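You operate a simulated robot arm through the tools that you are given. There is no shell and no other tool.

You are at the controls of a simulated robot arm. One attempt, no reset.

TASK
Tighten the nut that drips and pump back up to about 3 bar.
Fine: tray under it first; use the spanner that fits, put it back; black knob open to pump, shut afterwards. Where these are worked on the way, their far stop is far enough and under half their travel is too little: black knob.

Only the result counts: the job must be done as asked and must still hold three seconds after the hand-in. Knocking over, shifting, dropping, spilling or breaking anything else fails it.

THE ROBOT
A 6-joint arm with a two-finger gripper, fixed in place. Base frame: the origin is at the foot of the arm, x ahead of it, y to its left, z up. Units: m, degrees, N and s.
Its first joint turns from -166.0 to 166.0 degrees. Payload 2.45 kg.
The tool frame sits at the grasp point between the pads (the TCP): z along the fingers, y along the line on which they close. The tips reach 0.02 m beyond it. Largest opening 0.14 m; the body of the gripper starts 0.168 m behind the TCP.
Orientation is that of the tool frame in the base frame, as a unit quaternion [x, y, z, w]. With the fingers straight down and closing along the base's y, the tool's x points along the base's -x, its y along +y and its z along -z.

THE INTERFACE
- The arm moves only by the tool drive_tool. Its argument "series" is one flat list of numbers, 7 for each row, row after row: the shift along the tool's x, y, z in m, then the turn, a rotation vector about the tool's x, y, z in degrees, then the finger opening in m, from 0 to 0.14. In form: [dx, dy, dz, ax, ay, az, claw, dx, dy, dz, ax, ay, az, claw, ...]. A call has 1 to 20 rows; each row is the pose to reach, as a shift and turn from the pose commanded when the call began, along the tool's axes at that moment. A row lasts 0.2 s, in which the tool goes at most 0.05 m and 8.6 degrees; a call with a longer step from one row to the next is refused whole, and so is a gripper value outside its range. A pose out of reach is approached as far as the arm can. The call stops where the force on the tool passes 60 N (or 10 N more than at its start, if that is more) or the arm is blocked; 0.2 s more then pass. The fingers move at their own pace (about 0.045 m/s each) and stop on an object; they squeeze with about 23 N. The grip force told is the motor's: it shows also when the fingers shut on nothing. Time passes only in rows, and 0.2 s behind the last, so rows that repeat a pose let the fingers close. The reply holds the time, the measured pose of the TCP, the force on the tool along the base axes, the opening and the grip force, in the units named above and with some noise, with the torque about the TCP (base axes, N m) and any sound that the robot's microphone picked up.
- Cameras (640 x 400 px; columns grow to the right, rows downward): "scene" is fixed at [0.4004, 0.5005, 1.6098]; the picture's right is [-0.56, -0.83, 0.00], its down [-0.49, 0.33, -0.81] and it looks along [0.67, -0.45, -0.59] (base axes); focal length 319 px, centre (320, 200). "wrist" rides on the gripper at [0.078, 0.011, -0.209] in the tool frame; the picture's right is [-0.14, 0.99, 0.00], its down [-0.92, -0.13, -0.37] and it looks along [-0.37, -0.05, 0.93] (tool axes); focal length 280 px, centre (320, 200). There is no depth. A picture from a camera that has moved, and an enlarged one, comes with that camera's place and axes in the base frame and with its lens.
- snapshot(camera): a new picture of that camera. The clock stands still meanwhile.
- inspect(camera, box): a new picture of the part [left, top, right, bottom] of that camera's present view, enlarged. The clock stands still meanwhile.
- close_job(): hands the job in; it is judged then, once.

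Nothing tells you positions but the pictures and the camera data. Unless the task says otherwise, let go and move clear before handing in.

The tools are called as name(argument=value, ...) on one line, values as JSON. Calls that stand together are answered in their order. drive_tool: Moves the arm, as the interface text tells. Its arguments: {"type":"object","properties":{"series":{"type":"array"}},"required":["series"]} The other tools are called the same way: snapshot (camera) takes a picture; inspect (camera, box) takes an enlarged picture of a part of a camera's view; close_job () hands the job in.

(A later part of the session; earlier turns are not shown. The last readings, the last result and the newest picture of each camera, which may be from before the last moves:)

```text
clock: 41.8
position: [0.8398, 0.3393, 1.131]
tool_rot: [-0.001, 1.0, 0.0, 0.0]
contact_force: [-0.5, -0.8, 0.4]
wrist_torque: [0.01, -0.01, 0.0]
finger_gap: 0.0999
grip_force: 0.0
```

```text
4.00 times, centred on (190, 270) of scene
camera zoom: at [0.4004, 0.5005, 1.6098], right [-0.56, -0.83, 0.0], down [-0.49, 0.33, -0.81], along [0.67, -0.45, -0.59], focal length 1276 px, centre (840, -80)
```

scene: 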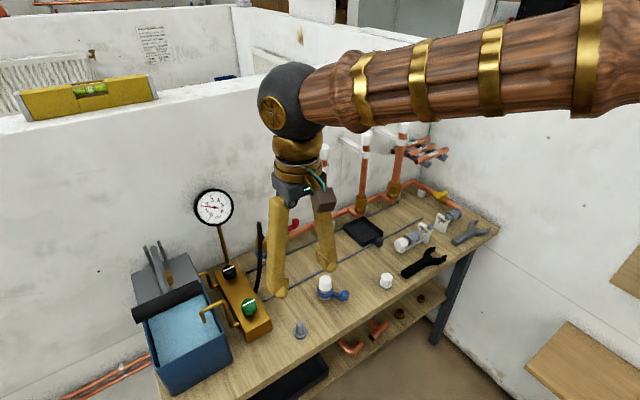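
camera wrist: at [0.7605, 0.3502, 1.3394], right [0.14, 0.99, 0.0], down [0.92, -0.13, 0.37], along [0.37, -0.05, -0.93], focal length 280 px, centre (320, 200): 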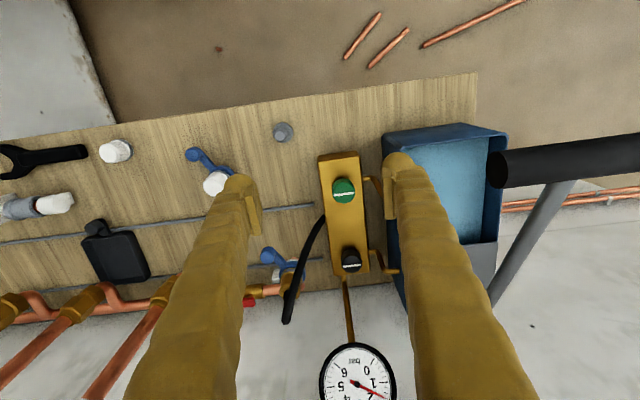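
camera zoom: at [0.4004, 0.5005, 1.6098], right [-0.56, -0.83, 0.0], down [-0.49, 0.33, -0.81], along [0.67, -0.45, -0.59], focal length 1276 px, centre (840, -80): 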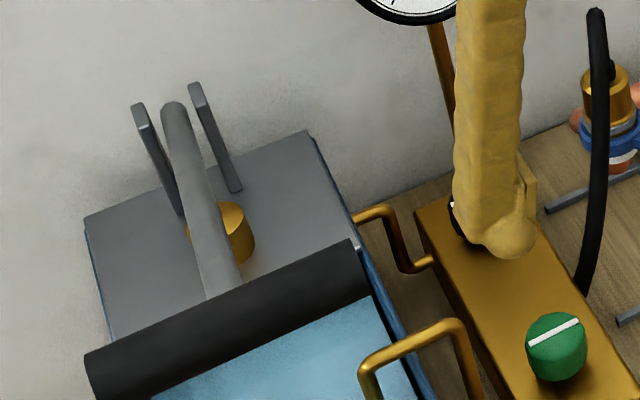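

The black knob's top is at about (1.064, 0.368, 0.911), with its mark across the block (shut). That is out of reach for a vertical tool, so I'll tilt the tool forward. I'm narrowing the fingers and yawing slightly toward the radial direction first.

drive_tool(series=[0, -0.01, 0, 0, 0, -5, 0.08, 0, -0.02, 0, 0, 0, -10, 0.06, 0, -0.02, 0, 0, 0, -10, 0.06])

drive_tool(series=[-0.02, 0, 0, 0, -7.5, 0, 0.06, -0.04, 0, 0, 0, -15, 0, 0.06, -0.06, 0, 0, 0, -22.5, 0, 0.06, -0.08, 0, 0, 0, -30, 0, 0.06, -0.1, 0, 0, 0, -30, 0, 0.06])

snapshot(camera="wrist")

snapshot(camera="scene")

```text
clock: 42.6
position: [0.8387, 0.3197, 1.1311]
tool_rot: [-0.087, 0.996, 0.0, 0.0]
contact_force: [0.1, -0.3, 0.1]
wrist_torque: [-0.02, -0.01, 0.01]
finger_gap: 0.0601
grip_force: 0.0
```

```text
clock: 43.8
position: [0.938, 0.3379, 1.132]
tool_rot: [-0.084, 0.962, 0.022, 0.259]
contact_force: [-0.2, -0.1, 0.1]
wrist_torque: [0.0, 0.03, -0.01]
finger_gap: 0.06
grip_force: 0.0
```

```text
taken
camera wrist: at [0.766, 0.3171, 1.2725], right [-0.06, 1.0, 0.07], down [0.62, -0.02, 0.78], along [0.78, 0.09, -0.62], focal length 280 px, centre (320, 200)
```

wrist: 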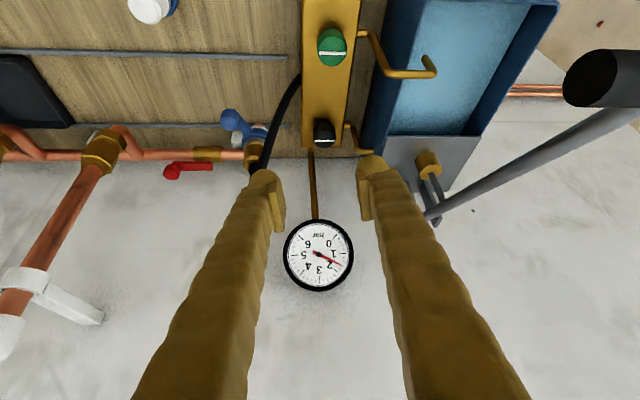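

```text
taken
```

scene: 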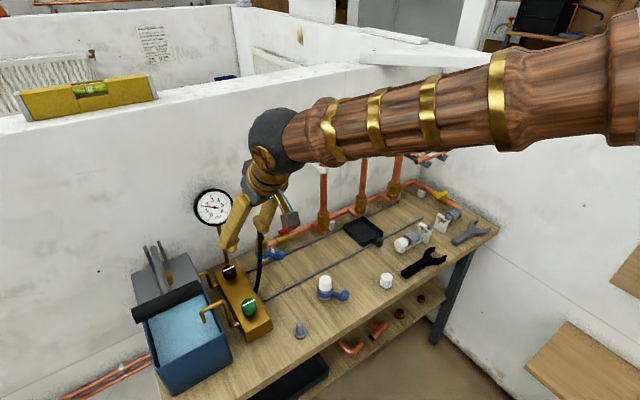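

The tilted pose is reachable here. I'll go down in this tilt to just above the black knob.

drive_tool(series=[-0.0029, 0.0012, 0.0414, 0, 0, 0, 0.06, -0.0057, 0.0024, 0.0828, 0, 0, 0, 0.06, -0.0086, 0.0036, 0.1241, 0, 0, 0, 0.06, -0.0114, 0.0048, 0.1655, 0, 0, 0, 0.06, -0.0143, 0.006, 0.2069, 0, 0, 0, 0.06])

snapshot(camera="wrist")

inspect(camera="scene", box=[190, 220, 286, 280])

inspect(camera="wrist", box=[256, 100, 384, 180])

```text
clock: 45.0
position: [1.0519, 0.3634, 0.9593]
tool_rot: [-0.084, 0.962, 0.023, 0.258]
contact_force: [-0.2, -1.0, 0.4]
wrist_torque: [-0.01, 0.06, 0.01]
finger_gap: 0.0599
grip_force: 0.1
```

```text
taken
camera wrist: at [0.8805, 0.3436, 1.1007], right [-0.06, 1.0, 0.07], down [0.62, -0.02, 0.78], along [0.78, 0.09, -0.62], focal length 280 px, centre (320, 200)
```

wrist: 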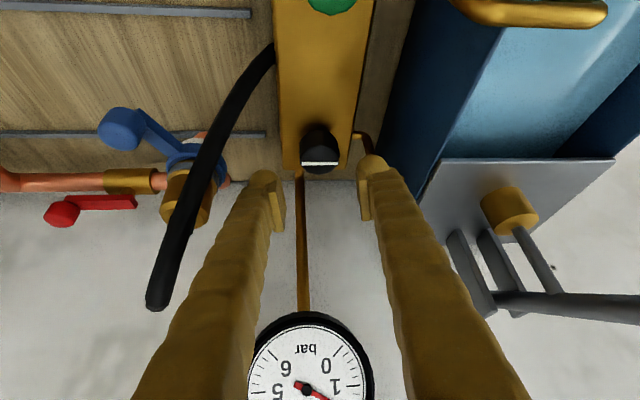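

```text
6.67 times, centred on (238, 250) of scene
camera zoom: at [0.4004, 0.5005, 1.6098], right [-0.56, -0.83, 0.0], down [-0.49, 0.33, -0.81], along [0.67, -0.45, -0.59], focal length 2126 px, centre (867, -133)
```

zoom: 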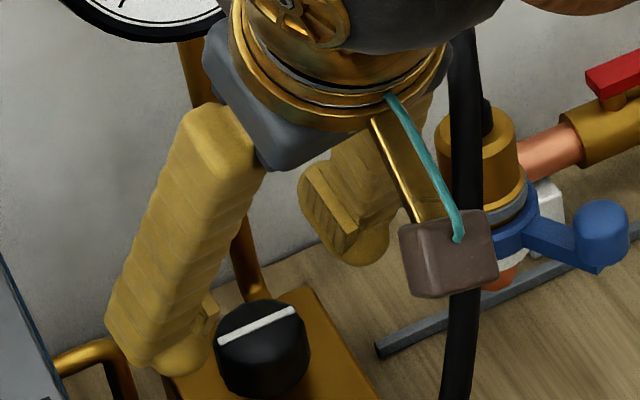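

```text
5.00 times, centred on (320, 140) of wrist
camera zoom: at [0.8805, 0.3436, 1.1007], right [-0.06, 1.0, 0.07], down [0.62, -0.02, 0.78], along [0.78, 0.09, -0.62], focal length 1402 px, centre (320, 500)
```

zoom: 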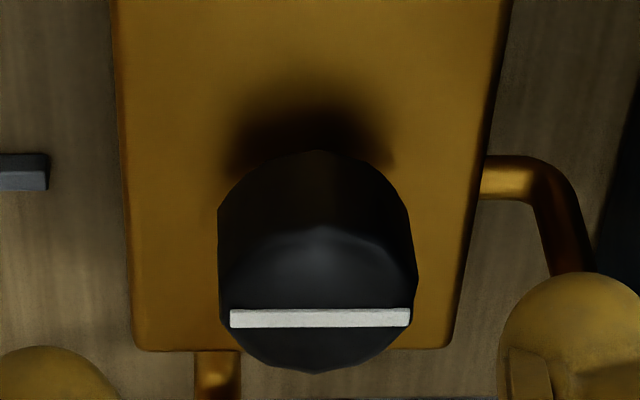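

The fingers straddle the knob well, and the block top is near z = 0.885. I'll go down around the knob and close gently.

drive_tool(series=[0.008, 0.0009, 0.021, 0, 0, 0, 0.06, 0.0145, 0.0009, 0.037, 0, 0, 0, 0.06, 0.0167, 0.0009, 0.0427, 0, 0, 0, 0.06, 0.0167, 0.0009, 0.0427, 0, 0, 0, 0.06])

inspect(camera="scene", box=[190, 220, 286, 280])

snapshot(camera="wrist")

```text
clock: 46.0
position: [1.0568, 0.3668, 0.9138]
tool_rot: [-0.084, 0.962, 0.023, 0.257]
contact_force: [-0.4, 0.3, 0.5]
wrist_torque: [0.04, 0.0, 0.05]
finger_gap: 0.0602
grip_force: 0.1
```

```text
6.67 times, centred on (238, 250) of scene
camera zoom: at [0.4004, 0.5005, 1.6098], right [-0.56, -0.83, 0.0], down [-0.49, 0.33, -0.81], along [0.67, -0.45, -0.59], focal length 2126 px, centre (867, -133)
```

zoom: 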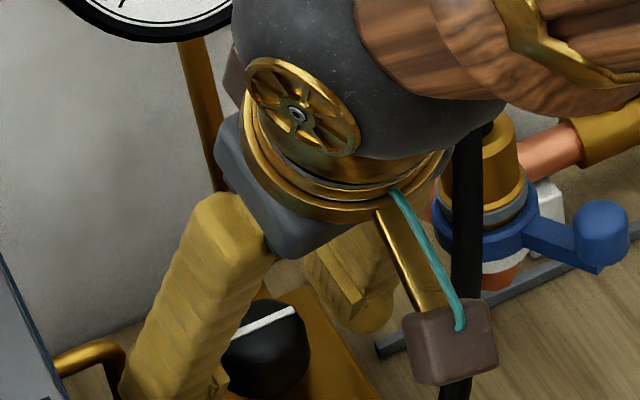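

```text
taken
camera wrist: at [0.8861, 0.3459, 1.0553], right [-0.06, 1.0, 0.07], down [0.63, -0.02, 0.78], along [0.78, 0.09, -0.62], focal length 280 px, centre (320, 200)
```

wrist: 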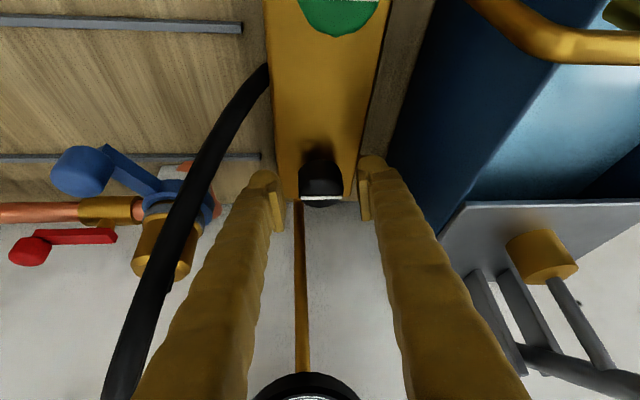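

drive_tool(series=[0, 0, 0, 0, 0, 0, 0.04, 0, 0, 0, 0, 0, 0, 0.025, 0, 0, 0, 0, 0, 0, 0.025, 0, 0, 0, 0, 0, 0, 0.025])

drive_tool(series=[0, -0.0004, 0, -2.0, 0, -3.46, 0.025, 0, -0.0008, 0, -4.0, 0, -6.93, 0.025, 0, -0.0012, 0, -6.0, 0, -10.4, 0.025, 0, -0.0012, 0, -6.0, 0, -10.4, 0.025])

inspect(camera="scene", box=[190, 220, 286, 280])

inspect(camera="wrist", box=[256, 130, 384, 210])

```text
clock: 47.0
position: [1.0586, 0.3663, 0.9143]
tool_rot: [-0.086, 0.962, 0.023, 0.258]
contact_force: [-2.2, 10.3, -1.3]
wrist_torque: [0.14, 0.06, 0.09]
finger_gap: 0.0354
grip_force: 45.2
```

```text
clock: 48.0
position: [1.0589, 0.3653, 0.915]
tool_rot: [-0.185, 0.948, 0.05, 0.254]
contact_force: [9.3, 10.9, -1.4]
wrist_torque: [0.1, -0.14, 0.04]
finger_gap: 0.035
grip_force: 44.9
```

```text
6.67 times, centred on (238, 250) of scene
camera zoom: at [0.4004, 0.5005, 1.6098], right [-0.56, -0.83, 0.0], down [-0.49, 0.33, -0.81], along [0.67, -0.45, -0.59], focal length 2126 px, centre (867, -133)
```

zoom: 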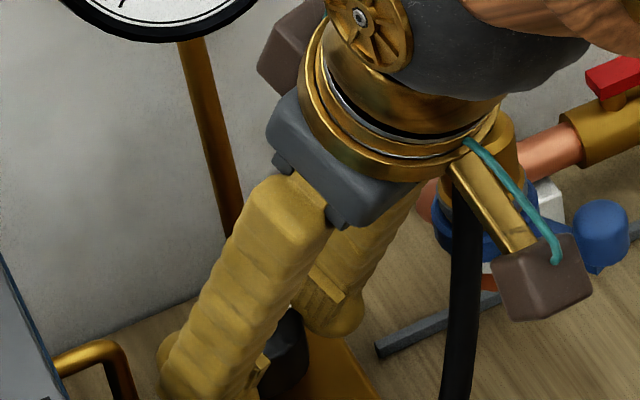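

```text
5.00 times, centred on (320, 170) of wrist
camera zoom: at [0.8941, 0.3097, 1.0554], right [-0.26, 0.96, 0.07], down [0.62, 0.11, 0.78], along [0.74, 0.25, -0.62], focal length 1402 px, centre (320, 350)
```

zoom: 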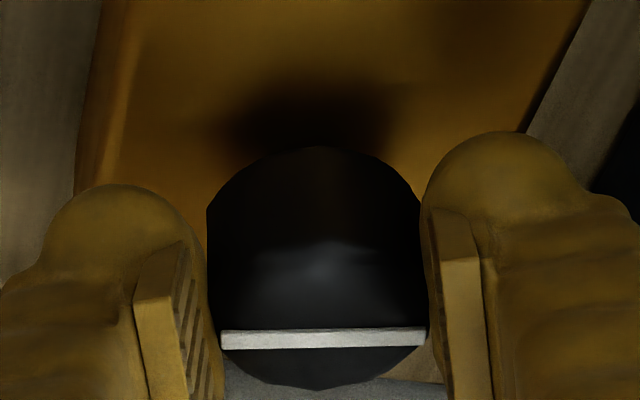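

The knob turns freely counter-clockwise with the gripper. I'll turn a bit more, then release, swing back about the knob's axis, and re-grip.

drive_tool(series=[0, -0.0004, 0, -2.5, 0, -4.33, 0.025, 0, -0.0004, 0, -2.5, 0, -4.33, 0.055, 0, -0.0004, 0, -2.5, 0, -4.33, 0.055, 0, 0, 0, 1.5, 0, 2.6, 0.055, 0, 0.0006, 0, 5.5, 0, 9.53, 0.055, 0, 0.0012, 0, 9.5, 0, 16.45, 0.055, 0, 0.0018, 0, 13.5, 0, 23.38, 0.055, 0, 0.002, 0, 15, 0, 25.98, 0.055, 0, 0.002, 0, 15, 0, 25.98, 0.055])

inspect(camera="wrist", box=[256, 130, 384, 210])

snapshot(camera="scene")

```text
clock: 50.0
position: [1.0575, 0.3668, 0.9143]
tool_rot: [0.067, 0.963, -0.018, 0.259]
contact_force: [-0.1, 0.0, 0.4]
wrist_torque: [-0.03, 0.0, -0.01]
finger_gap: 0.0551
grip_force: 0.0
```

```text
5.00 times, centred on (320, 170) of wrist
camera zoom: at [0.8875, 0.4008, 1.0552], right [0.26, 0.96, 0.07], down [0.59, -0.21, 0.78], along [0.77, -0.16, -0.62], focal length 1402 px, centre (320, 350)
```

zoom: 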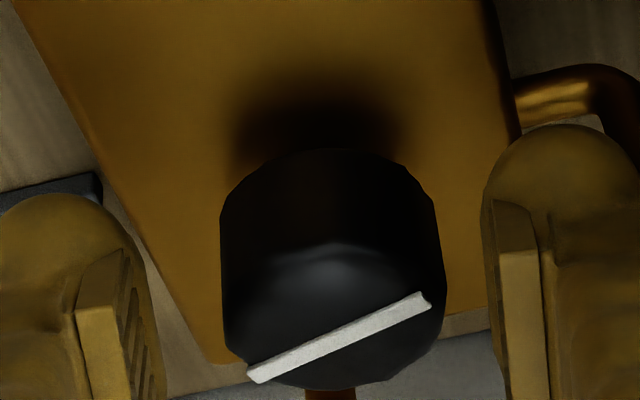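

```text
taken
```

scene: 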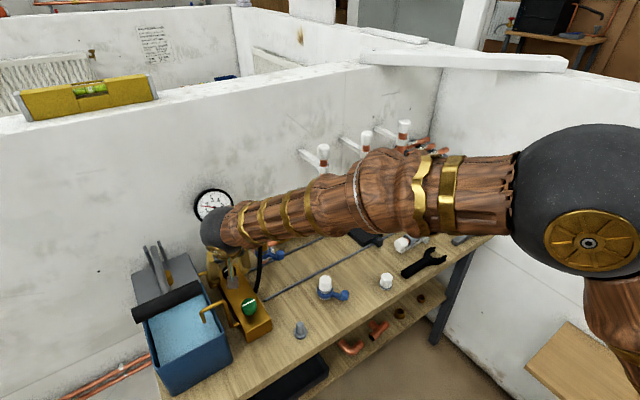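

drive_tool(series=[0, 0.001, 0, 0, 0, 0, 0.025, 0, 0.001, 0, 0, 0, 0, 0.025, 0, 0.001, 0, 0, 0, 0, 0.025, 0, 0.0006, 0, -4, 0, -6.93, 0.025, 0, 0.0001, 0, -8, 0, -13.86, 0.025, 0, -0.0004, 0, -12, 0, -20.78, 0.025, 0, -0.0009, 0, -16, 0, -27.71, 0.025, 0, -0.0012, 0, -18, 0, -31.18, 0.025, 0, -0.0012, 0, -18, 0, -31.18, 0.025])

inspect(camera="wrist", box=[256, 130, 384, 210])

inspect(camera="scene", box=[190, 185, 238, 215])

```text
clock: 52.0
position: [1.0572, 0.3646, 0.915]
tool_rot: [-0.234, 0.937, 0.063, 0.251]
contact_force: [36.3, -3.9, 0.3]
wrist_torque: [0.12, -0.42, -0.19]
finger_gap: 0.0351
grip_force: 44.8
```

```text
5.00 times, centred on (320, 170) of wrist
camera zoom: at [0.9002, 0.2921, 1.0551], right [-0.36, 0.93, 0.07], down [0.6, 0.17, 0.78], along [0.71, 0.32, -0.62], focal length 1402 px, centre (320, 350)
```

zoom: 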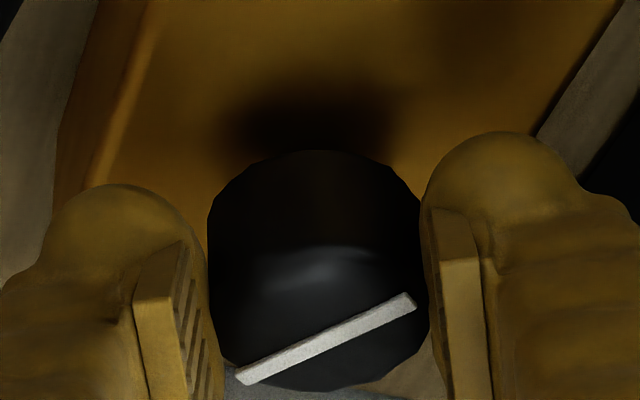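

```text
13.33 times, centred on (214, 200) of scene
camera zoom: at [0.4004, 0.5005, 1.6098], right [-0.56, -0.83, 0.0], down [-0.49, 0.33, -0.81], along [0.67, -0.45, -0.59], focal length 4252 px, centre (1733, 200)
```

zoom: 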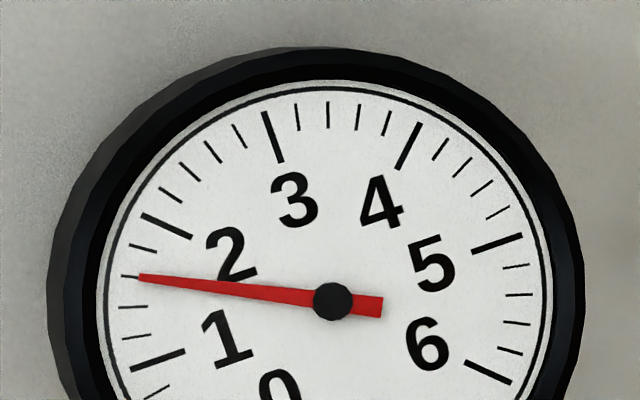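

The total is now about 53°, and the mark follows. I'll release, swing back and re-grip for the rest.

drive_tool(series=[0, 0, 0, 0, 0, 0, 0.055, 0, 0, 0, 0, 0, 0, 0.055, 0, 0.0004, 0, 4, 0, 6.93, 0.055, 0, 0.0008, 0, 8, 0, 13.86, 0.055, 0, 0.0012, 0, 12, 0, 20.78, 0.055, 0, 0.0016, 0, 16, 0, 27.71, 0.055, 0, 0.002, 0, 18, 0, 31.18, 0.055, 0, 0.002, 0, 18, 0, 31.18, 0.055])

inspect(camera="wrist", box=[256, 130, 384, 210])

```text
clock: 53.8
position: [1.0563, 0.3661, 0.9129]
tool_rot: [0.067, 0.964, -0.018, 0.258]
contact_force: [-0.2, -0.4, 0.4]
wrist_torque: [0.0, 0.02, -0.03]
finger_gap: 0.0549
grip_force: 0.0
```

```text
5.00 times, centred on (320, 170) of wrist
camera zoom: at [0.8865, 0.4014, 1.0552], right [0.26, 0.96, 0.07], down [0.59, -0.21, 0.78], along [0.77, -0.16, -0.62], focal length 1402 px, centre (320, 350)
```

zoom: 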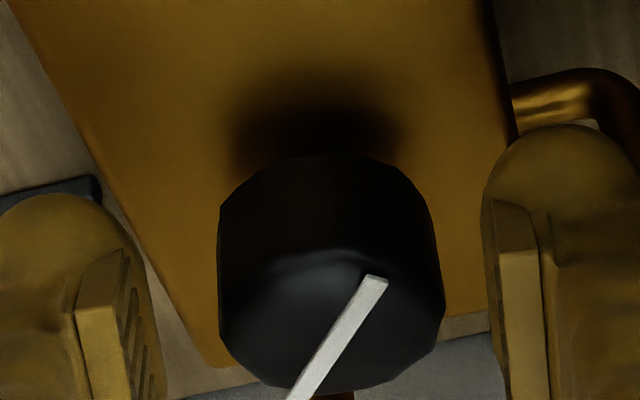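

drive_tool(series=[0, 0.0015, 0, 0, 0, 0, 0.025, 0, 0.0015, 0, 0, 0, 0, 0.025, 0, 0.0015, 0, 0, 0, 0, 0.025, 0, 0.0007, 0, -4, 0, -6.93, 0.025, 0, -0.0001, 0, -8, 0, -13.86, 0.025, 0, -0.0009, 0, -12, 0, -20.78, 0.025, 0, -0.0016, 0, -16, 0, -27.71, 0.025, 0, -0.002, 0, -18, 0, -31.18, 0.025, 0, -0.002, 0, -18, 0, -31.18, 0.025])

inspect(camera="wrist", box=[256, 130, 384, 210])

```text
clock: 55.8
position: [1.0568, 0.363, 0.9135]
tool_rot: [-0.234, 0.937, 0.063, 0.252]
contact_force: [45.5, -16.0, -3.2]
wrist_torque: [-0.04, -0.29, -0.27]
finger_gap: 0.0351
grip_force: 44.9
```

```text
5.00 times, centred on (320, 170) of wrist
camera zoom: at [0.8991, 0.2917, 1.0551], right [-0.36, 0.93, 0.07], down [0.6, 0.17, 0.78], along [0.71, 0.32, -0.62], focal length 1402 px, centre (320, 350)
```

zoom: 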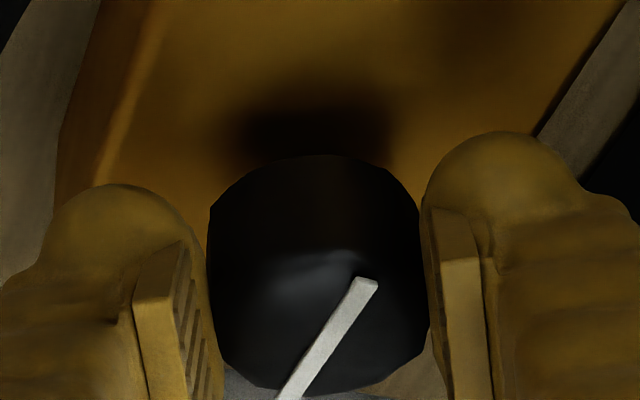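

That's about 89° so far. One more re-grip to check whether this is the stop.

drive_tool(series=[0, -0.002, 0, 0, 0, 0, 0.055, 0, -0.002, 0, 0, 0, 0, 0.055, 0, -0.001, 0, 4, 0, 6.93, 0.055, 0, 0, 0, 8, 0, 13.86, 0.055, 0, 0.001, 0, 12, 0, 20.78, 0.055, 0, 0.002, 0, 16, 0, 27.71, 0.055, 0, 0.003, 0, 18, 0, 31.18, 0.055, 0, 0.003, 0, 18, 0, 31.18, 0.025, 0, 0.003, 0, 18, 0, 31.18, 0.025, 0, 0.003, 0, 18, 0, 31.18, 0.025, 0, 0.002, 0, 14, 0, 24.25, 0.025, 0, 0.001, 0, 10, 0, 17.32, 0.025, 0, 0.001, 0, 10, 0, 17.32, 0.025])

inspect(camera="wrist", box=[256, 130, 384, 210])

```text
clock: 58.6
position: [1.0555, 0.3662, 0.9134]
tool_rot: [-0.069, 0.963, 0.019, 0.258]
contact_force: [5.3, 15.9, 4.7]
wrist_torque: [0.19, -0.39, -0.37]
finger_gap: 0.0351
grip_force: 45.1
```

```text
5.00 times, centred on (320, 170) of wrist
camera zoom: at [0.8831, 0.352, 1.0554], right [-0.02, 1.0, 0.07], down [0.62, -0.04, 0.78], along [0.78, 0.06, -0.62], focal length 1402 px, centre (320, 350)
```

zoom: 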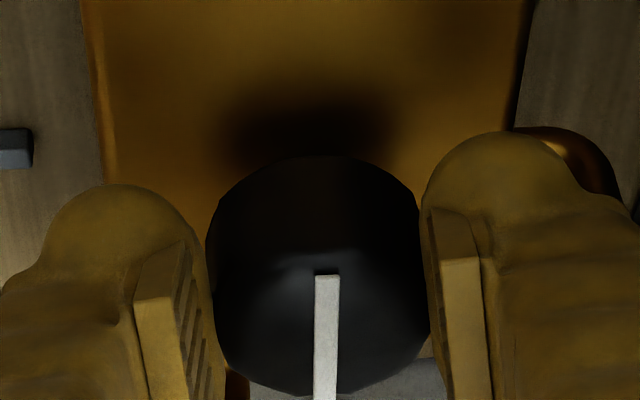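

The mark now lies along the block and doesn't turn any further, so the black knob is fully open. I'll release, back out along the tool axis, and look at the pump lever.

drive_tool(series=[0, 0, 0, 0, 0, 0, 0.06, 0, 0, 0, 0, 0, 0, 0.06, -0.02, 0, -0.035, 0, 0, 0, 0.06, -0.02, 0, -0.08, 0, 0, 0, 0.06, -0.02, 0, -0.125, 0, 0, 0, 0.06, -0.02, 0, -0.17, 0, 0, 0, 0.06, -0.02, 0, -0.21, 0, 0, 0, 0.06])

drive_tool(series=[0.02, 0, -0.02, 0, 7.5, 0, 0.06, 0.04, -0.02, -0.04, 0, 15, 0, 0.06, 0.06, -0.04, -0.06, 0, 22.5, 0, 0.06, 0.08, -0.06, -0.08, 0, 30, 0, 0.06, 0.1, -0.06, -0.1, 0, 30, 0, 0.06])

snapshot(camera="wrist")

snapshot(camera="scene")

inspect(camera="scene", box=[110, 220, 270, 320])

```text
clock: 60.2
position: [0.9677, 0.3541, 1.104]
tool_rot: [-0.068, 0.964, 0.018, 0.257]
contact_force: [0.5, 0.5, -0.2]
wrist_torque: [-0.06, -0.01, -0.02]
finger_gap: 0.06
grip_force: 0.0
```

```text
clock: 61.4
position: [0.8419, 0.2751, 1.1405]
tool_rot: [-0.07, 0.998, 0.0, -0.001]
contact_force: [-0.1, -0.1, -0.6]
wrist_torque: [-0.01, 0.0, 0.05]
finger_gap: 0.0602
grip_force: 0.1
```

```text
taken
camera wrist: at [0.7625, 0.2746, 1.3499], right [0.0, 1.0, 0.0], down [0.93, 0.0, 0.37], along [0.37, 0.0, -0.93], focal length 280 px, centre (320, 200)
```

wrist: 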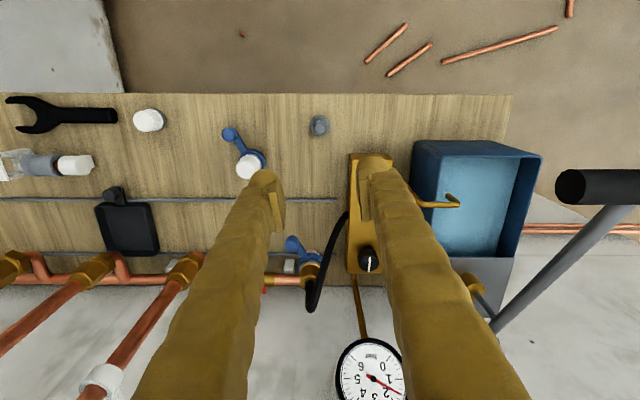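

```text
taken
```

scene: 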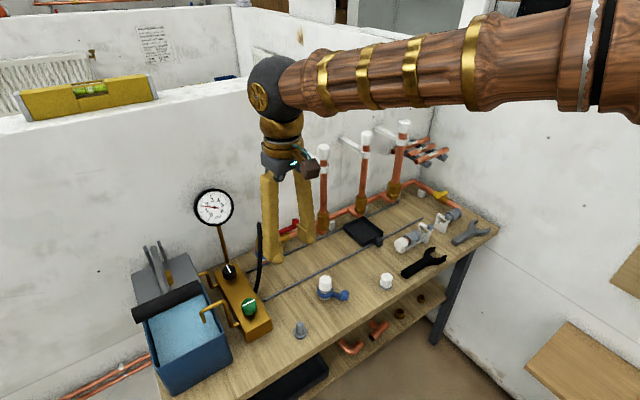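

```text
4.00 times, centred on (190, 270) of scene
camera zoom: at [0.4004, 0.5005, 1.6098], right [-0.56, -0.83, 0.0], down [-0.49, 0.33, -0.81], along [0.67, -0.45, -0.59], focal length 1276 px, centre (840, -80)
```

zoom: 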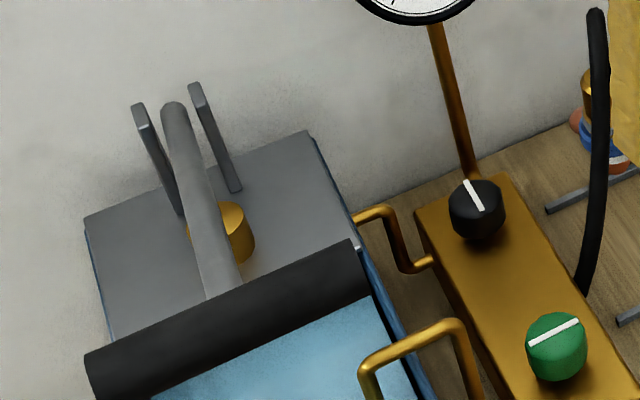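

The knob is open and the gauge holds at 1.6 bar. The pump bar runs along y at x ≈ 0.837, z ≈ 1.137, from y = 0.473 to 0.579, with the lever pivot at about (1.11, 0.527, 1.03). I'll raise, yaw 90° and come over the bar's near half.

drive_tool(series=[0, 0, -0.045, 0, 0, 0, 0.07, 0, 0, -0.09, 0, 0, 0, 0.07, 0, 0, -0.115, 0, 0, 0, 0.07, -0.0025, 0.021, -0.115, 0, 0, -8.2, 0.07, -0.005, 0.043, -0.115, 0, 0, -16.4, 0.07, -0.0075, 0.064, -0.115, 0, 0, -24.6, 0.07, -0.01, 0.085, -0.115, 0, 0, -32.8, 0.07, -0.0125, 0.107, -0.115, 0, 0, -41, 0.07, -0.015, 0.128, -0.115, 0, 0, -49.2, 0.07, -0.0175, 0.15, -0.115, 0, 0, -57.4, 0.07, -0.02, 0.171, -0.115, 0, 0, -65.6, 0.07, -0.0225, 0.192, -0.115, 0, 0, -73.8, 0.07, -0.0249, 0.2136, -0.115, 0, 0, -82, 0.07])

snapshot(camera="wrist")

snapshot(camera="scene")

```text
clock: 64.2
position: [0.8364, 0.4906, 1.2576]
tool_rot: [0.709, -0.706, 0.0, 0.0]
contact_force: [-0.2, 0.2, -0.2]
wrist_torque: [0.02, 0.0, 0.01]
finger_gap: 0.0702
grip_force: 0.0
```

```text
taken
camera wrist: at [0.8251, 0.412, 1.4665], right [-0.99, 0.13, 0.0], down [0.13, 0.92, 0.37], along [0.05, 0.37, -0.93], focal length 280 px, centre (320, 200)
```

wrist: 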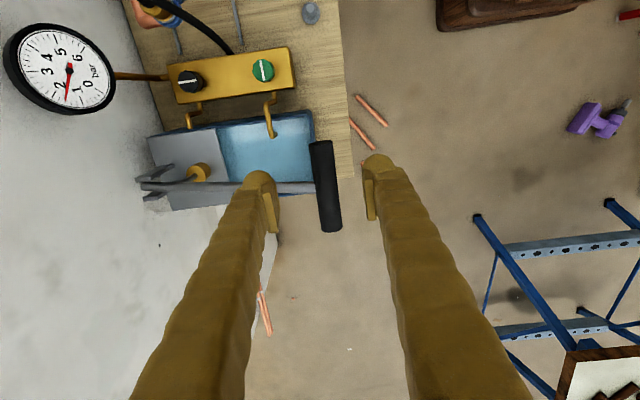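

```text
taken
```

scene: 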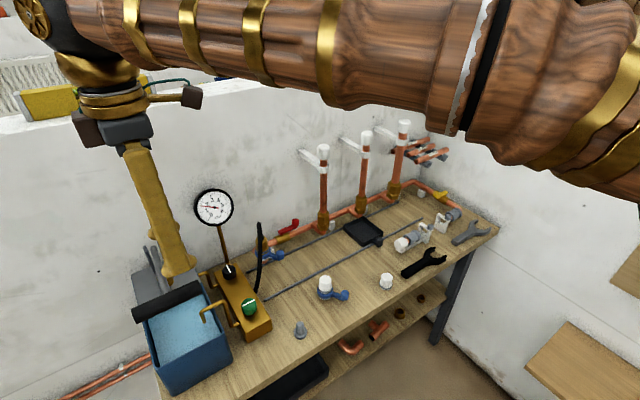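

drive_tool(series=[0, 0.002, 0.04, 0, 0, 0, 0.07, 0, 0.002, 0.08, 0, 0, 0, 0.07, 0, 0.002, 0.108, 0, 0, 0, 0.07, 0, 0.002, 0.12, 0, 0, 0, 0.07])

snapshot(camera="wrist")

inspect(camera="scene", box=[110, 220, 270, 320])

```text
clock: 65.2
position: [0.8345, 0.4902, 1.137]
tool_rot: [0.708, -0.706, 0.0, 0.0]
contact_force: [0.5, 0.0, 1.1]
wrist_torque: [0.02, -0.03, 0.01]
finger_gap: 0.0701
grip_force: 0.0
```

```text
taken
camera wrist: at [0.823, 0.4113, 1.3454], right [-0.99, 0.14, 0.0], down [0.13, 0.92, 0.37], along [0.05, 0.37, -0.93], focal length 280 px, centre (320, 200)
```

wrist: 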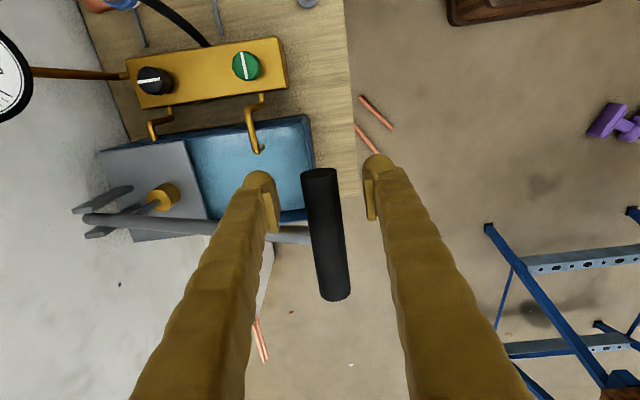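

```text
4.00 times, centred on (190, 270) of scene
camera zoom: at [0.4004, 0.5005, 1.6098], right [-0.56, -0.83, 0.0], down [-0.49, 0.33, -0.81], along [0.67, -0.45, -0.59], focal length 1276 px, centre (840, -80)
```

zoom: 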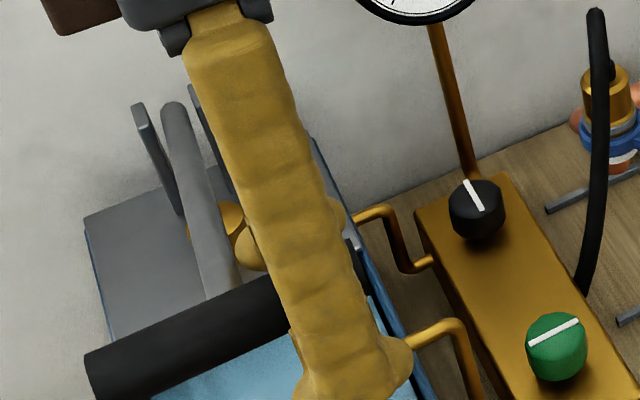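

drive_tool(series=[0, 0, 0, 0, 0, 0, 0.04, 0, 0, 0, 0, 0, 0, 0.015, 0, 0, 0, 0, 0, 0, 0.015, 0, 0, 0, 0, 0, 0, 0.015])

inspect(camera="wrist", box=[220, 130, 420, 255])

```text
clock: 66.2
position: [0.8338, 0.4907, 1.1383]
tool_rot: [0.708, -0.707, 0.0, 0.0]
contact_force: [-27.1, -6.0, -0.4]
wrist_torque: [-0.01, -0.14, -0.1]
finger_gap: 0.0241
grip_force: 30.1
```

```text
3.20 times, centred on (320, 192) of wrist
camera zoom: at [0.8223, 0.4115, 1.3457], right [-0.99, 0.14, 0.0], down [0.13, 0.92, 0.37], along [0.05, 0.36, -0.93], focal length 897 px, centre (320, 224)
```

zoom: 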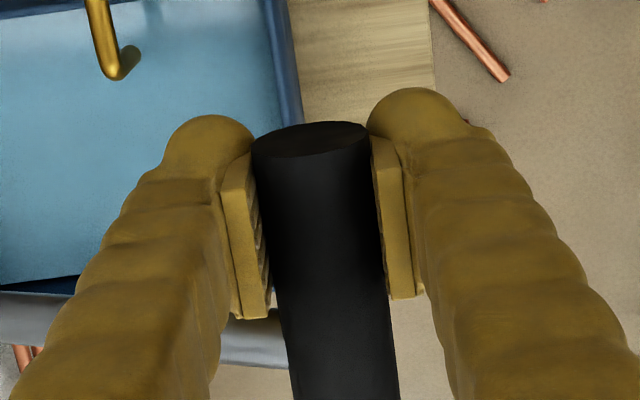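

The bar is gripped. I'll push down slowly along the lever's arc, watching force and gauge.

drive_tool(series=[0, 0.004, 0.008, 0, 0, 0, 0.015, 0, 0.007, 0.0165, 0, 0, 0, 0.015, 0, 0.01, 0.0265, 0, 0, 0, 0.015, 0, 0.0125, 0.0364, 0, 0, 0, 0.015])

inspect(camera="scene", box=[190, 185, 238, 215])

inspect(camera="scene", box=[110, 220, 270, 320])

snapshot(camera="wrist")

```text
clock: 67.2
position: [0.8218, 0.4913, 1.1005]
tool_rot: [-0.707, 0.707, 0.001, 0.0]
contact_force: [-26.0, -16.2, 9.2]
wrist_torque: [0.56, -0.36, -0.08]
finger_gap: 0.024
grip_force: 45.1
```

```text
13.33 times, centred on (214, 200) of scene
camera zoom: at [0.4004, 0.5005, 1.6098], right [-0.56, -0.83, 0.0], down [-0.49, 0.33, -0.81], along [0.67, -0.45, -0.59], focal length 4252 px, centre (1733, 200)
```

zoom: 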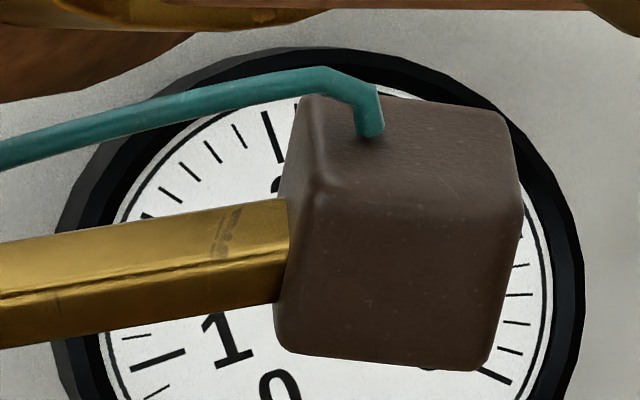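

```text
4.00 times, centred on (190, 270) of scene
camera zoom: at [0.4004, 0.5005, 1.6098], right [-0.56, -0.83, 0.0], down [-0.49, 0.33, -0.81], along [0.67, -0.45, -0.59], focal length 1276 px, centre (840, -80)
```

zoom: 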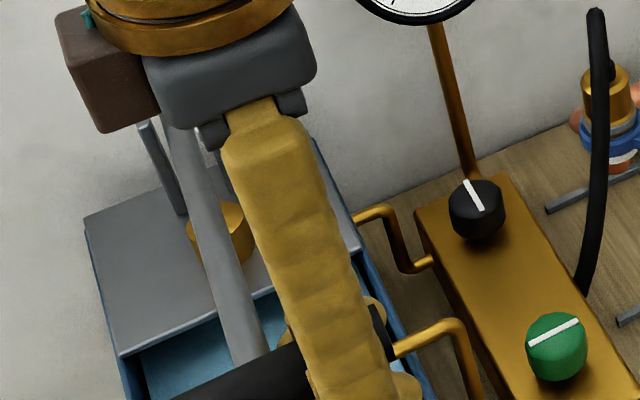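

```text
taken
camera wrist: at [0.8103, 0.4115, 1.3094], right [-0.99, 0.14, 0.0], down [0.13, 0.92, 0.37], along [0.05, 0.36, -0.93], focal length 280 px, centre (320, 200)
```

wrist: 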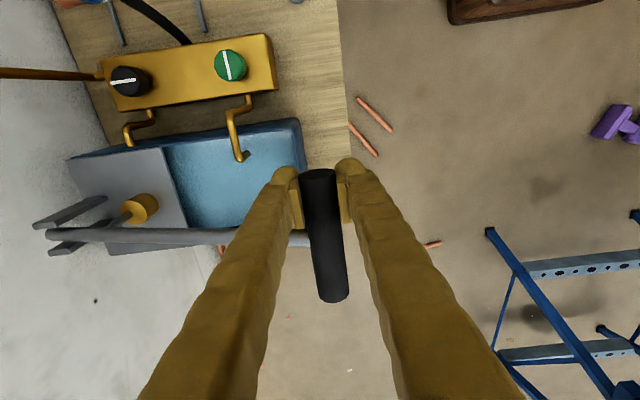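

drive_tool(series=[0, 0.003, 0.0096, 0, 0, 0, 0.015, 0, 0.005, 0.0192, 0, 0, 0, 0.015, 0, 0.0065, 0.0295, 0, 0, 0, 0.015, 0, 0.0079, 0.0397, 0, 0, 0, 0.015, 0, 0.0088, 0.05, 0, 0, 0, 0.015, 0, 0.0093, 0.0603, 0, 0, 0, 0.015])

snapshot(camera="scene")

snapshot(camera="wrist")

```text
clock: 68.6
position: [0.8112, 0.4908, 1.0398]
tool_rot: [0.708, -0.707, -0.002, 0.0]
contact_force: [-46.1, -18.3, 5.3]
wrist_torque: [0.55, -0.46, -0.1]
finger_gap: 0.0234
grip_force: 45.2
```

```text
taken
```

scene: 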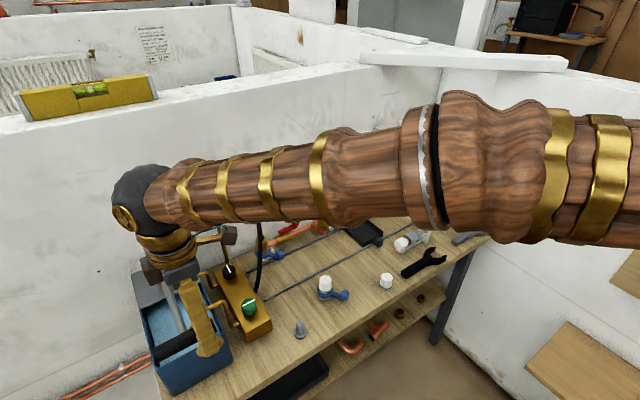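

```text
taken
camera wrist: at [0.8004, 0.4117, 1.2484], right [-0.99, 0.14, 0.0], down [0.13, 0.92, 0.37], along [0.05, 0.36, -0.93], focal length 280 px, centre (320, 200)
```

wrist: 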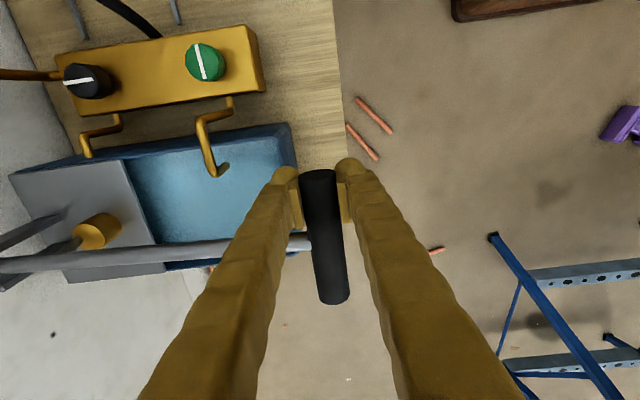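

The sideways load shows the bar runs a few millimetres nearer to me than my arc, so I'll shift 6 mm toward -x before continuing.

drive_tool(series=[0, 0.003, 0, 0, 0, 0, 0.015, 0, 0.006, 0, 0, 0, 0, 0.015])

```text
clock: 69.2
position: [0.8115, 0.4905, 1.0409]
tool_rot: [-0.707, 0.707, -0.002, 0.003]
contact_force: [61.6, 2.1, -3.7]
wrist_torque: [-0.19, 0.61, 0.0]
finger_gap: 0.0239
grip_force: 45.0
```

drive_tool(series=[0, -0.0034, 0, 0, 0, 0, 0.015, 0, -0.003, 0.0114, 0, 0, 0, 0.015, 0, -0.0028, 0.0223, 0, 0, 0, 0.015, 0, -0.0028, 0.0223, 0, 0, 0, 0.015])

snapshot(camera="scene")

snapshot(camera="wrist")

```text
clock: 70.2
position: [0.8104, 0.49, 1.0176]
tool_rot: [0.707, -0.707, -0.001, 0.0]
contact_force: [48.2, -4.5, 1.8]
wrist_torque: [0.23, 0.38, -0.14]
finger_gap: 0.0238
grip_force: 44.8
```

```text
taken
```

scene: 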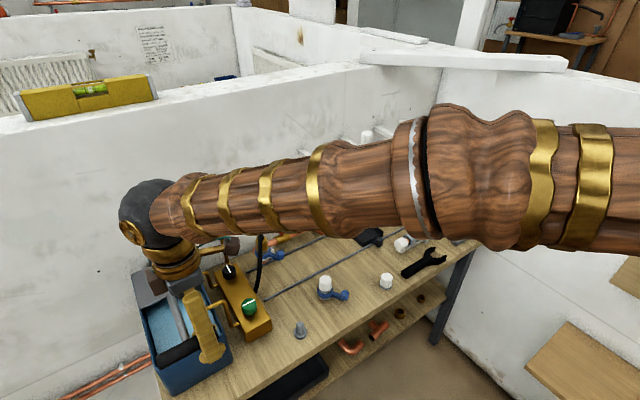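

```text
taken
camera wrist: at [0.7986, 0.4116, 1.2262], right [-0.99, 0.14, 0.0], down [0.13, 0.92, 0.37], along [0.05, 0.37, -0.93], focal length 280 px, centre (320, 200)
```

wrist: 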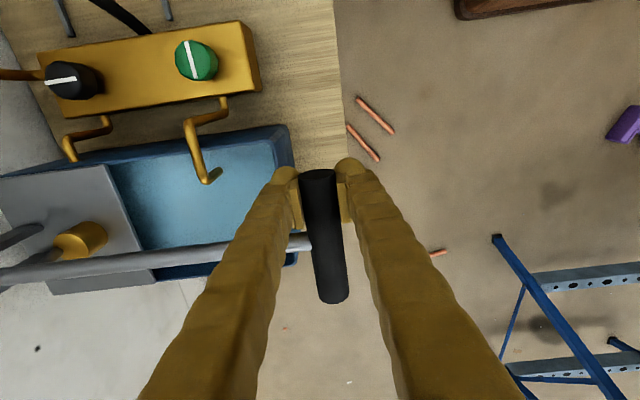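

drive_tool(series=[0, -0.0017, 0.009, 0, 0, 0, 0.015, 0, -0.0017, 0.018, 0, 0, 0, 0.015, 0, -0.0022, 0.028, 0, 0, 0, 0.015, 0, -0.0028, 0.038, 0, 0, 0, 0.015, 0, -0.0028, 0.038, 0, 0, 0, 0.015])

snapshot(camera="wrist")

inspect(camera="scene", box=[110, 220, 270, 320])

```text
clock: 71.4
position: [0.8103, 0.4898, 0.9779]
tool_rot: [0.707, -0.707, -0.001, 0.0]
contact_force: [3.7, 1.8, -0.5]
wrist_torque: [-0.18, 0.46, 0.03]
finger_gap: 0.0159
grip_force: 0.7
```

```text
taken
camera wrist: at [0.8007, 0.4115, 1.1874], right [-0.99, 0.14, 0.0], down [0.13, 0.92, 0.37], along [0.05, 0.36, -0.93], focal length 280 px, centre (320, 200)
```

wrist: 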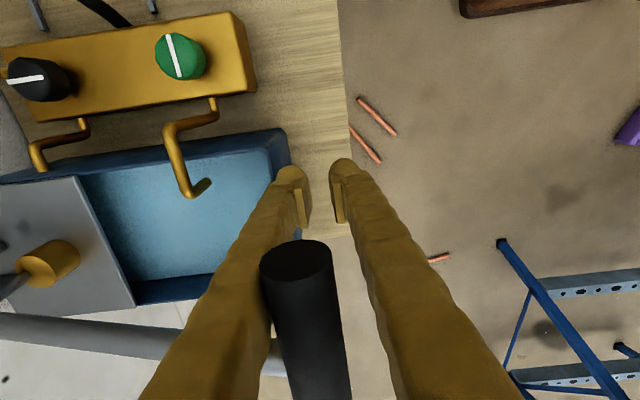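

```text
4.00 times, centred on (190, 270) of scene
camera zoom: at [0.4004, 0.5005, 1.6098], right [-0.56, -0.83, 0.0], down [-0.49, 0.33, -0.81], along [0.67, -0.45, -0.59], focal length 1276 px, centre (840, -80)
```

zoom: 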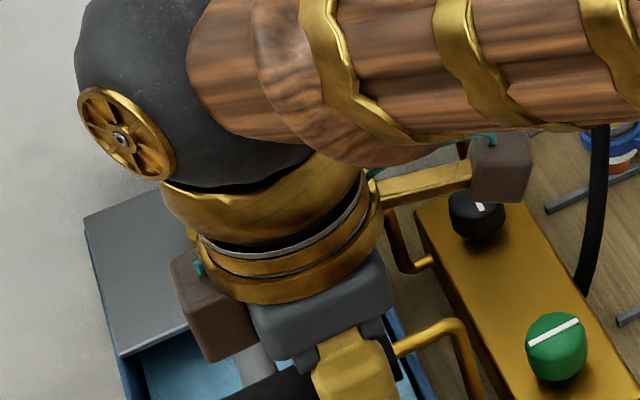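

The bar slipped up out of the pads, so its lower stop is near z ≈ 1.015 and the fingers slid past. I'll open the fingers, rise, and see where the bar rests and what the gauge reads.

drive_tool(series=[0, -0.006, 0, 0, 0, 0, 0.04, 0, -0.006, 0, 0, 0, 0, 0.07, 0, -0.006, 0, 0, 0, 0, 0.07, 0, -0.006, -0.04, 0, 0, 0, 0.07, 0, -0.01, -0.08, 0, 0, 0, 0.07, 0, -0.016, -0.12, 0, 0, 0, 0.07, 0, -0.02, -0.165, 0, 0, 0, 0.07, 0, -0.02, -0.21, 0, 0, 0, 0.07, 0, -0.02, -0.255, 0, 0, 0, 0.07, 0, -0.02, -0.28, 0, 0, 0, 0.07])

snapshot(camera="scene")

snapshot(camera="wrist")

inspect(camera="scene", box=[190, 185, 238, 215])

```text
clock: 73.6
position: [0.8318, 0.489, 1.2601]
tool_rot: [0.707, -0.707, 0.001, -0.001]
contact_force: [0.1, 0.3, 0.5]
wrist_torque: [0.0, 0.0, -0.02]
finger_gap: 0.0701
grip_force: 0.1
```

```text
taken
```

scene: 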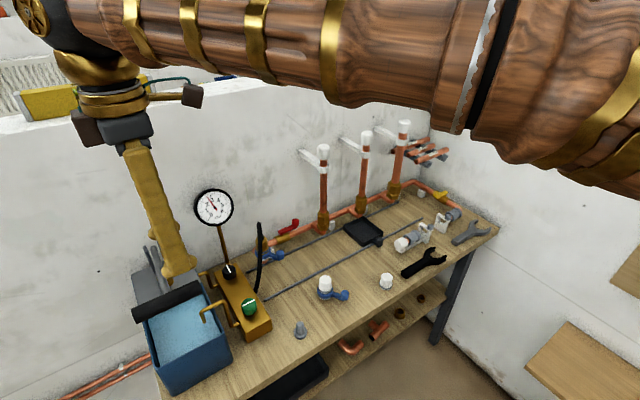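

```text
taken
camera wrist: at [0.8215, 0.4118, 1.4691], right [-0.99, 0.14, 0.0], down [0.13, 0.92, 0.37], along [0.05, 0.36, -0.93], focal length 280 px, centre (320, 200)
```

wrist: 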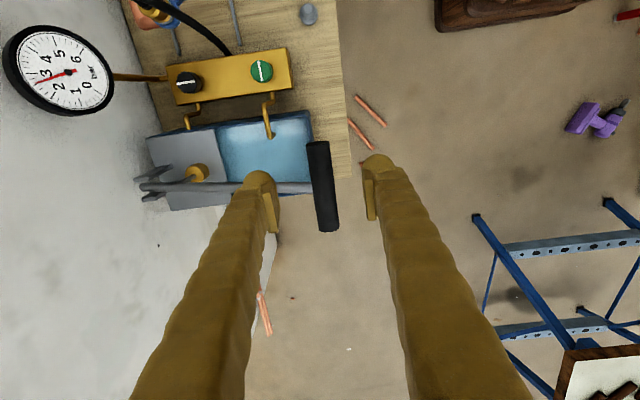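

```text
13.33 times, centred on (214, 200) of scene
camera zoom: at [0.4004, 0.5005, 1.6098], right [-0.56, -0.83, 0.0], down [-0.49, 0.33, -0.81], along [0.67, -0.45, -0.59], focal length 4252 px, centre (1733, 200)
```

zoom: 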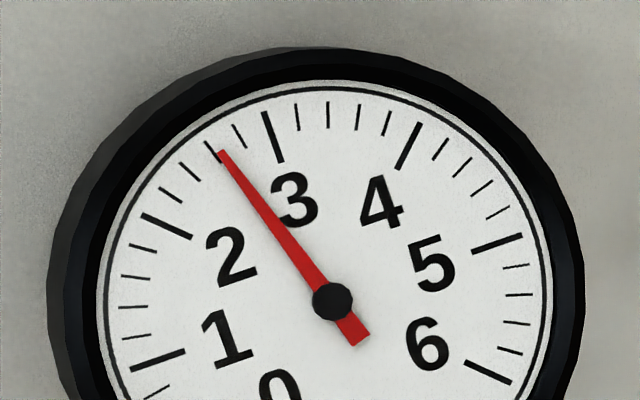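

One stroke raised it from 1.6 to about 2.6 bar, and the lever springs back up by itself. I'll grip again and give a partial stroke of about 38 mm for roughly +0.3–0.4 bar.

drive_tool(series=[0, -0.0022, 0.04, 0, 0, 0, 0.07, 0, -0.0022, 0.08, 0, 0, 0, 0.07, 0, -0.0022, 0.11, 0, 0, 0, 0.07, 0, -0.0022, 0.122, 0, 0, 0, 0.07, 0, -0.0015, 0.122, 0, 0, 0, 0.04, 0, -0.0015, 0.122, 0, 0, 0, 0.015, 0, -0.0015, 0.122, 0, 0, 0, 0.015, 0, -0.0015, 0.122, 0, 0, 0, 0.015, 0, 0.0008, 0.13, 0, 0, 0, 0.015, 0, 0.0043, 0.14, 0, 0, 0, 0.015, 0, 0.0072, 0.15, 0, 0, 0, 0.015, 0, 0.01, 0.16, 0, 0, 0, 0.015])

snapshot(camera="wrist")

inspect(camera="scene", box=[190, 185, 238, 215])

```text
clock: 76.2
position: [0.8215, 0.4905, 1.0995]
tool_rot: [0.708, -0.706, -0.001, 0.001]
contact_force: [-31.6, 0.0, 9.8]
wrist_torque: [0.8, -0.31, -0.21]
finger_gap: 0.0241
grip_force: 45.3
```

```text
taken
camera wrist: at [0.8099, 0.4118, 1.3083], right [-0.99, 0.14, 0.0], down [0.13, 0.92, 0.37], along [0.05, 0.37, -0.93], focal length 280 px, centre (320, 200)
```

wrist: 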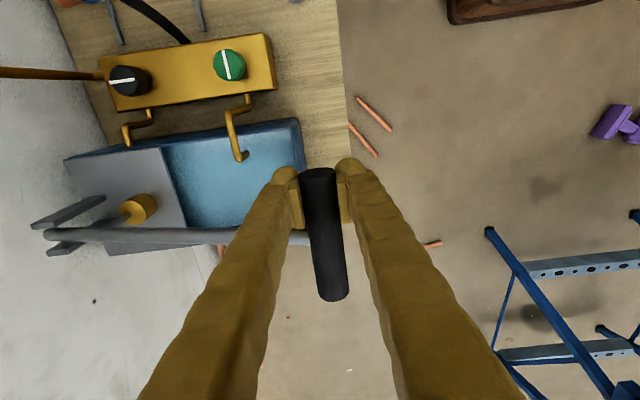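

```text
13.33 times, centred on (214, 200) of scene
camera zoom: at [0.4004, 0.5005, 1.6098], right [-0.56, -0.83, 0.0], down [-0.49, 0.33, -0.81], along [0.67, -0.45, -0.59], focal length 4252 px, centre (1733, 200)
```

zoom: 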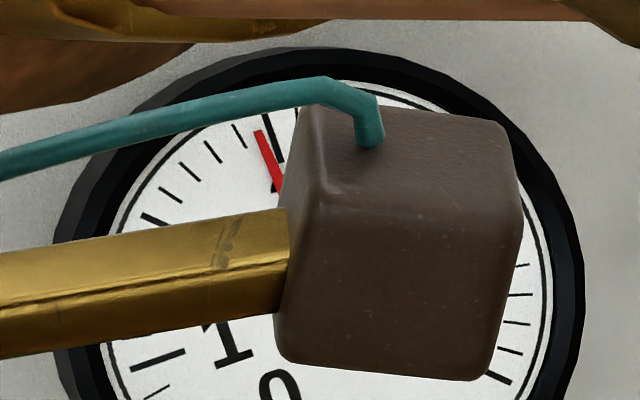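

The needle is at about 2.9. Another 11 mm of stroke should bring it to 3.0.

drive_tool(series=[0, 0.0025, 0.006, 0, 0, 0, 0.015, 0, 0.0045, 0.0115, 0, 0, 0, 0.015, 0, 0.0045, 0.0115, 0, 0, 0, 0.015])

inspect(camera="scene", box=[190, 185, 238, 215])

```text
clock: 77.0
position: [0.8173, 0.4911, 1.0878]
tool_rot: [0.707, -0.707, 0.0, 0.0]
contact_force: [-11.9, 8.9, 3.8]
wrist_torque: [0.2, -0.12, -0.17]
finger_gap: 0.0234
grip_force: 44.8
```

```text
13.33 times, centred on (214, 200) of scene
camera zoom: at [0.4004, 0.5005, 1.6098], right [-0.56, -0.83, 0.0], down [-0.49, 0.33, -0.81], along [0.67, -0.45, -0.59], focal length 4252 px, centre (1733, 200)
```

zoom: 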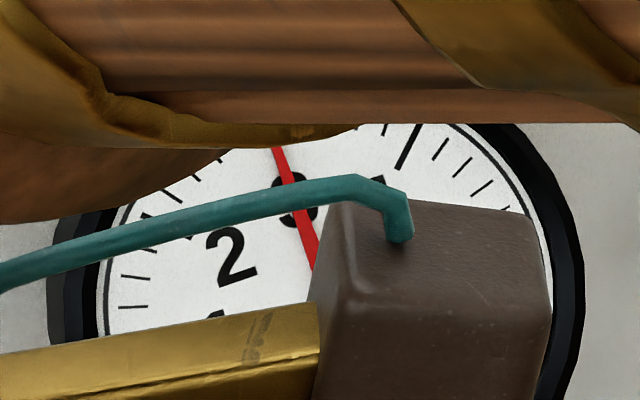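

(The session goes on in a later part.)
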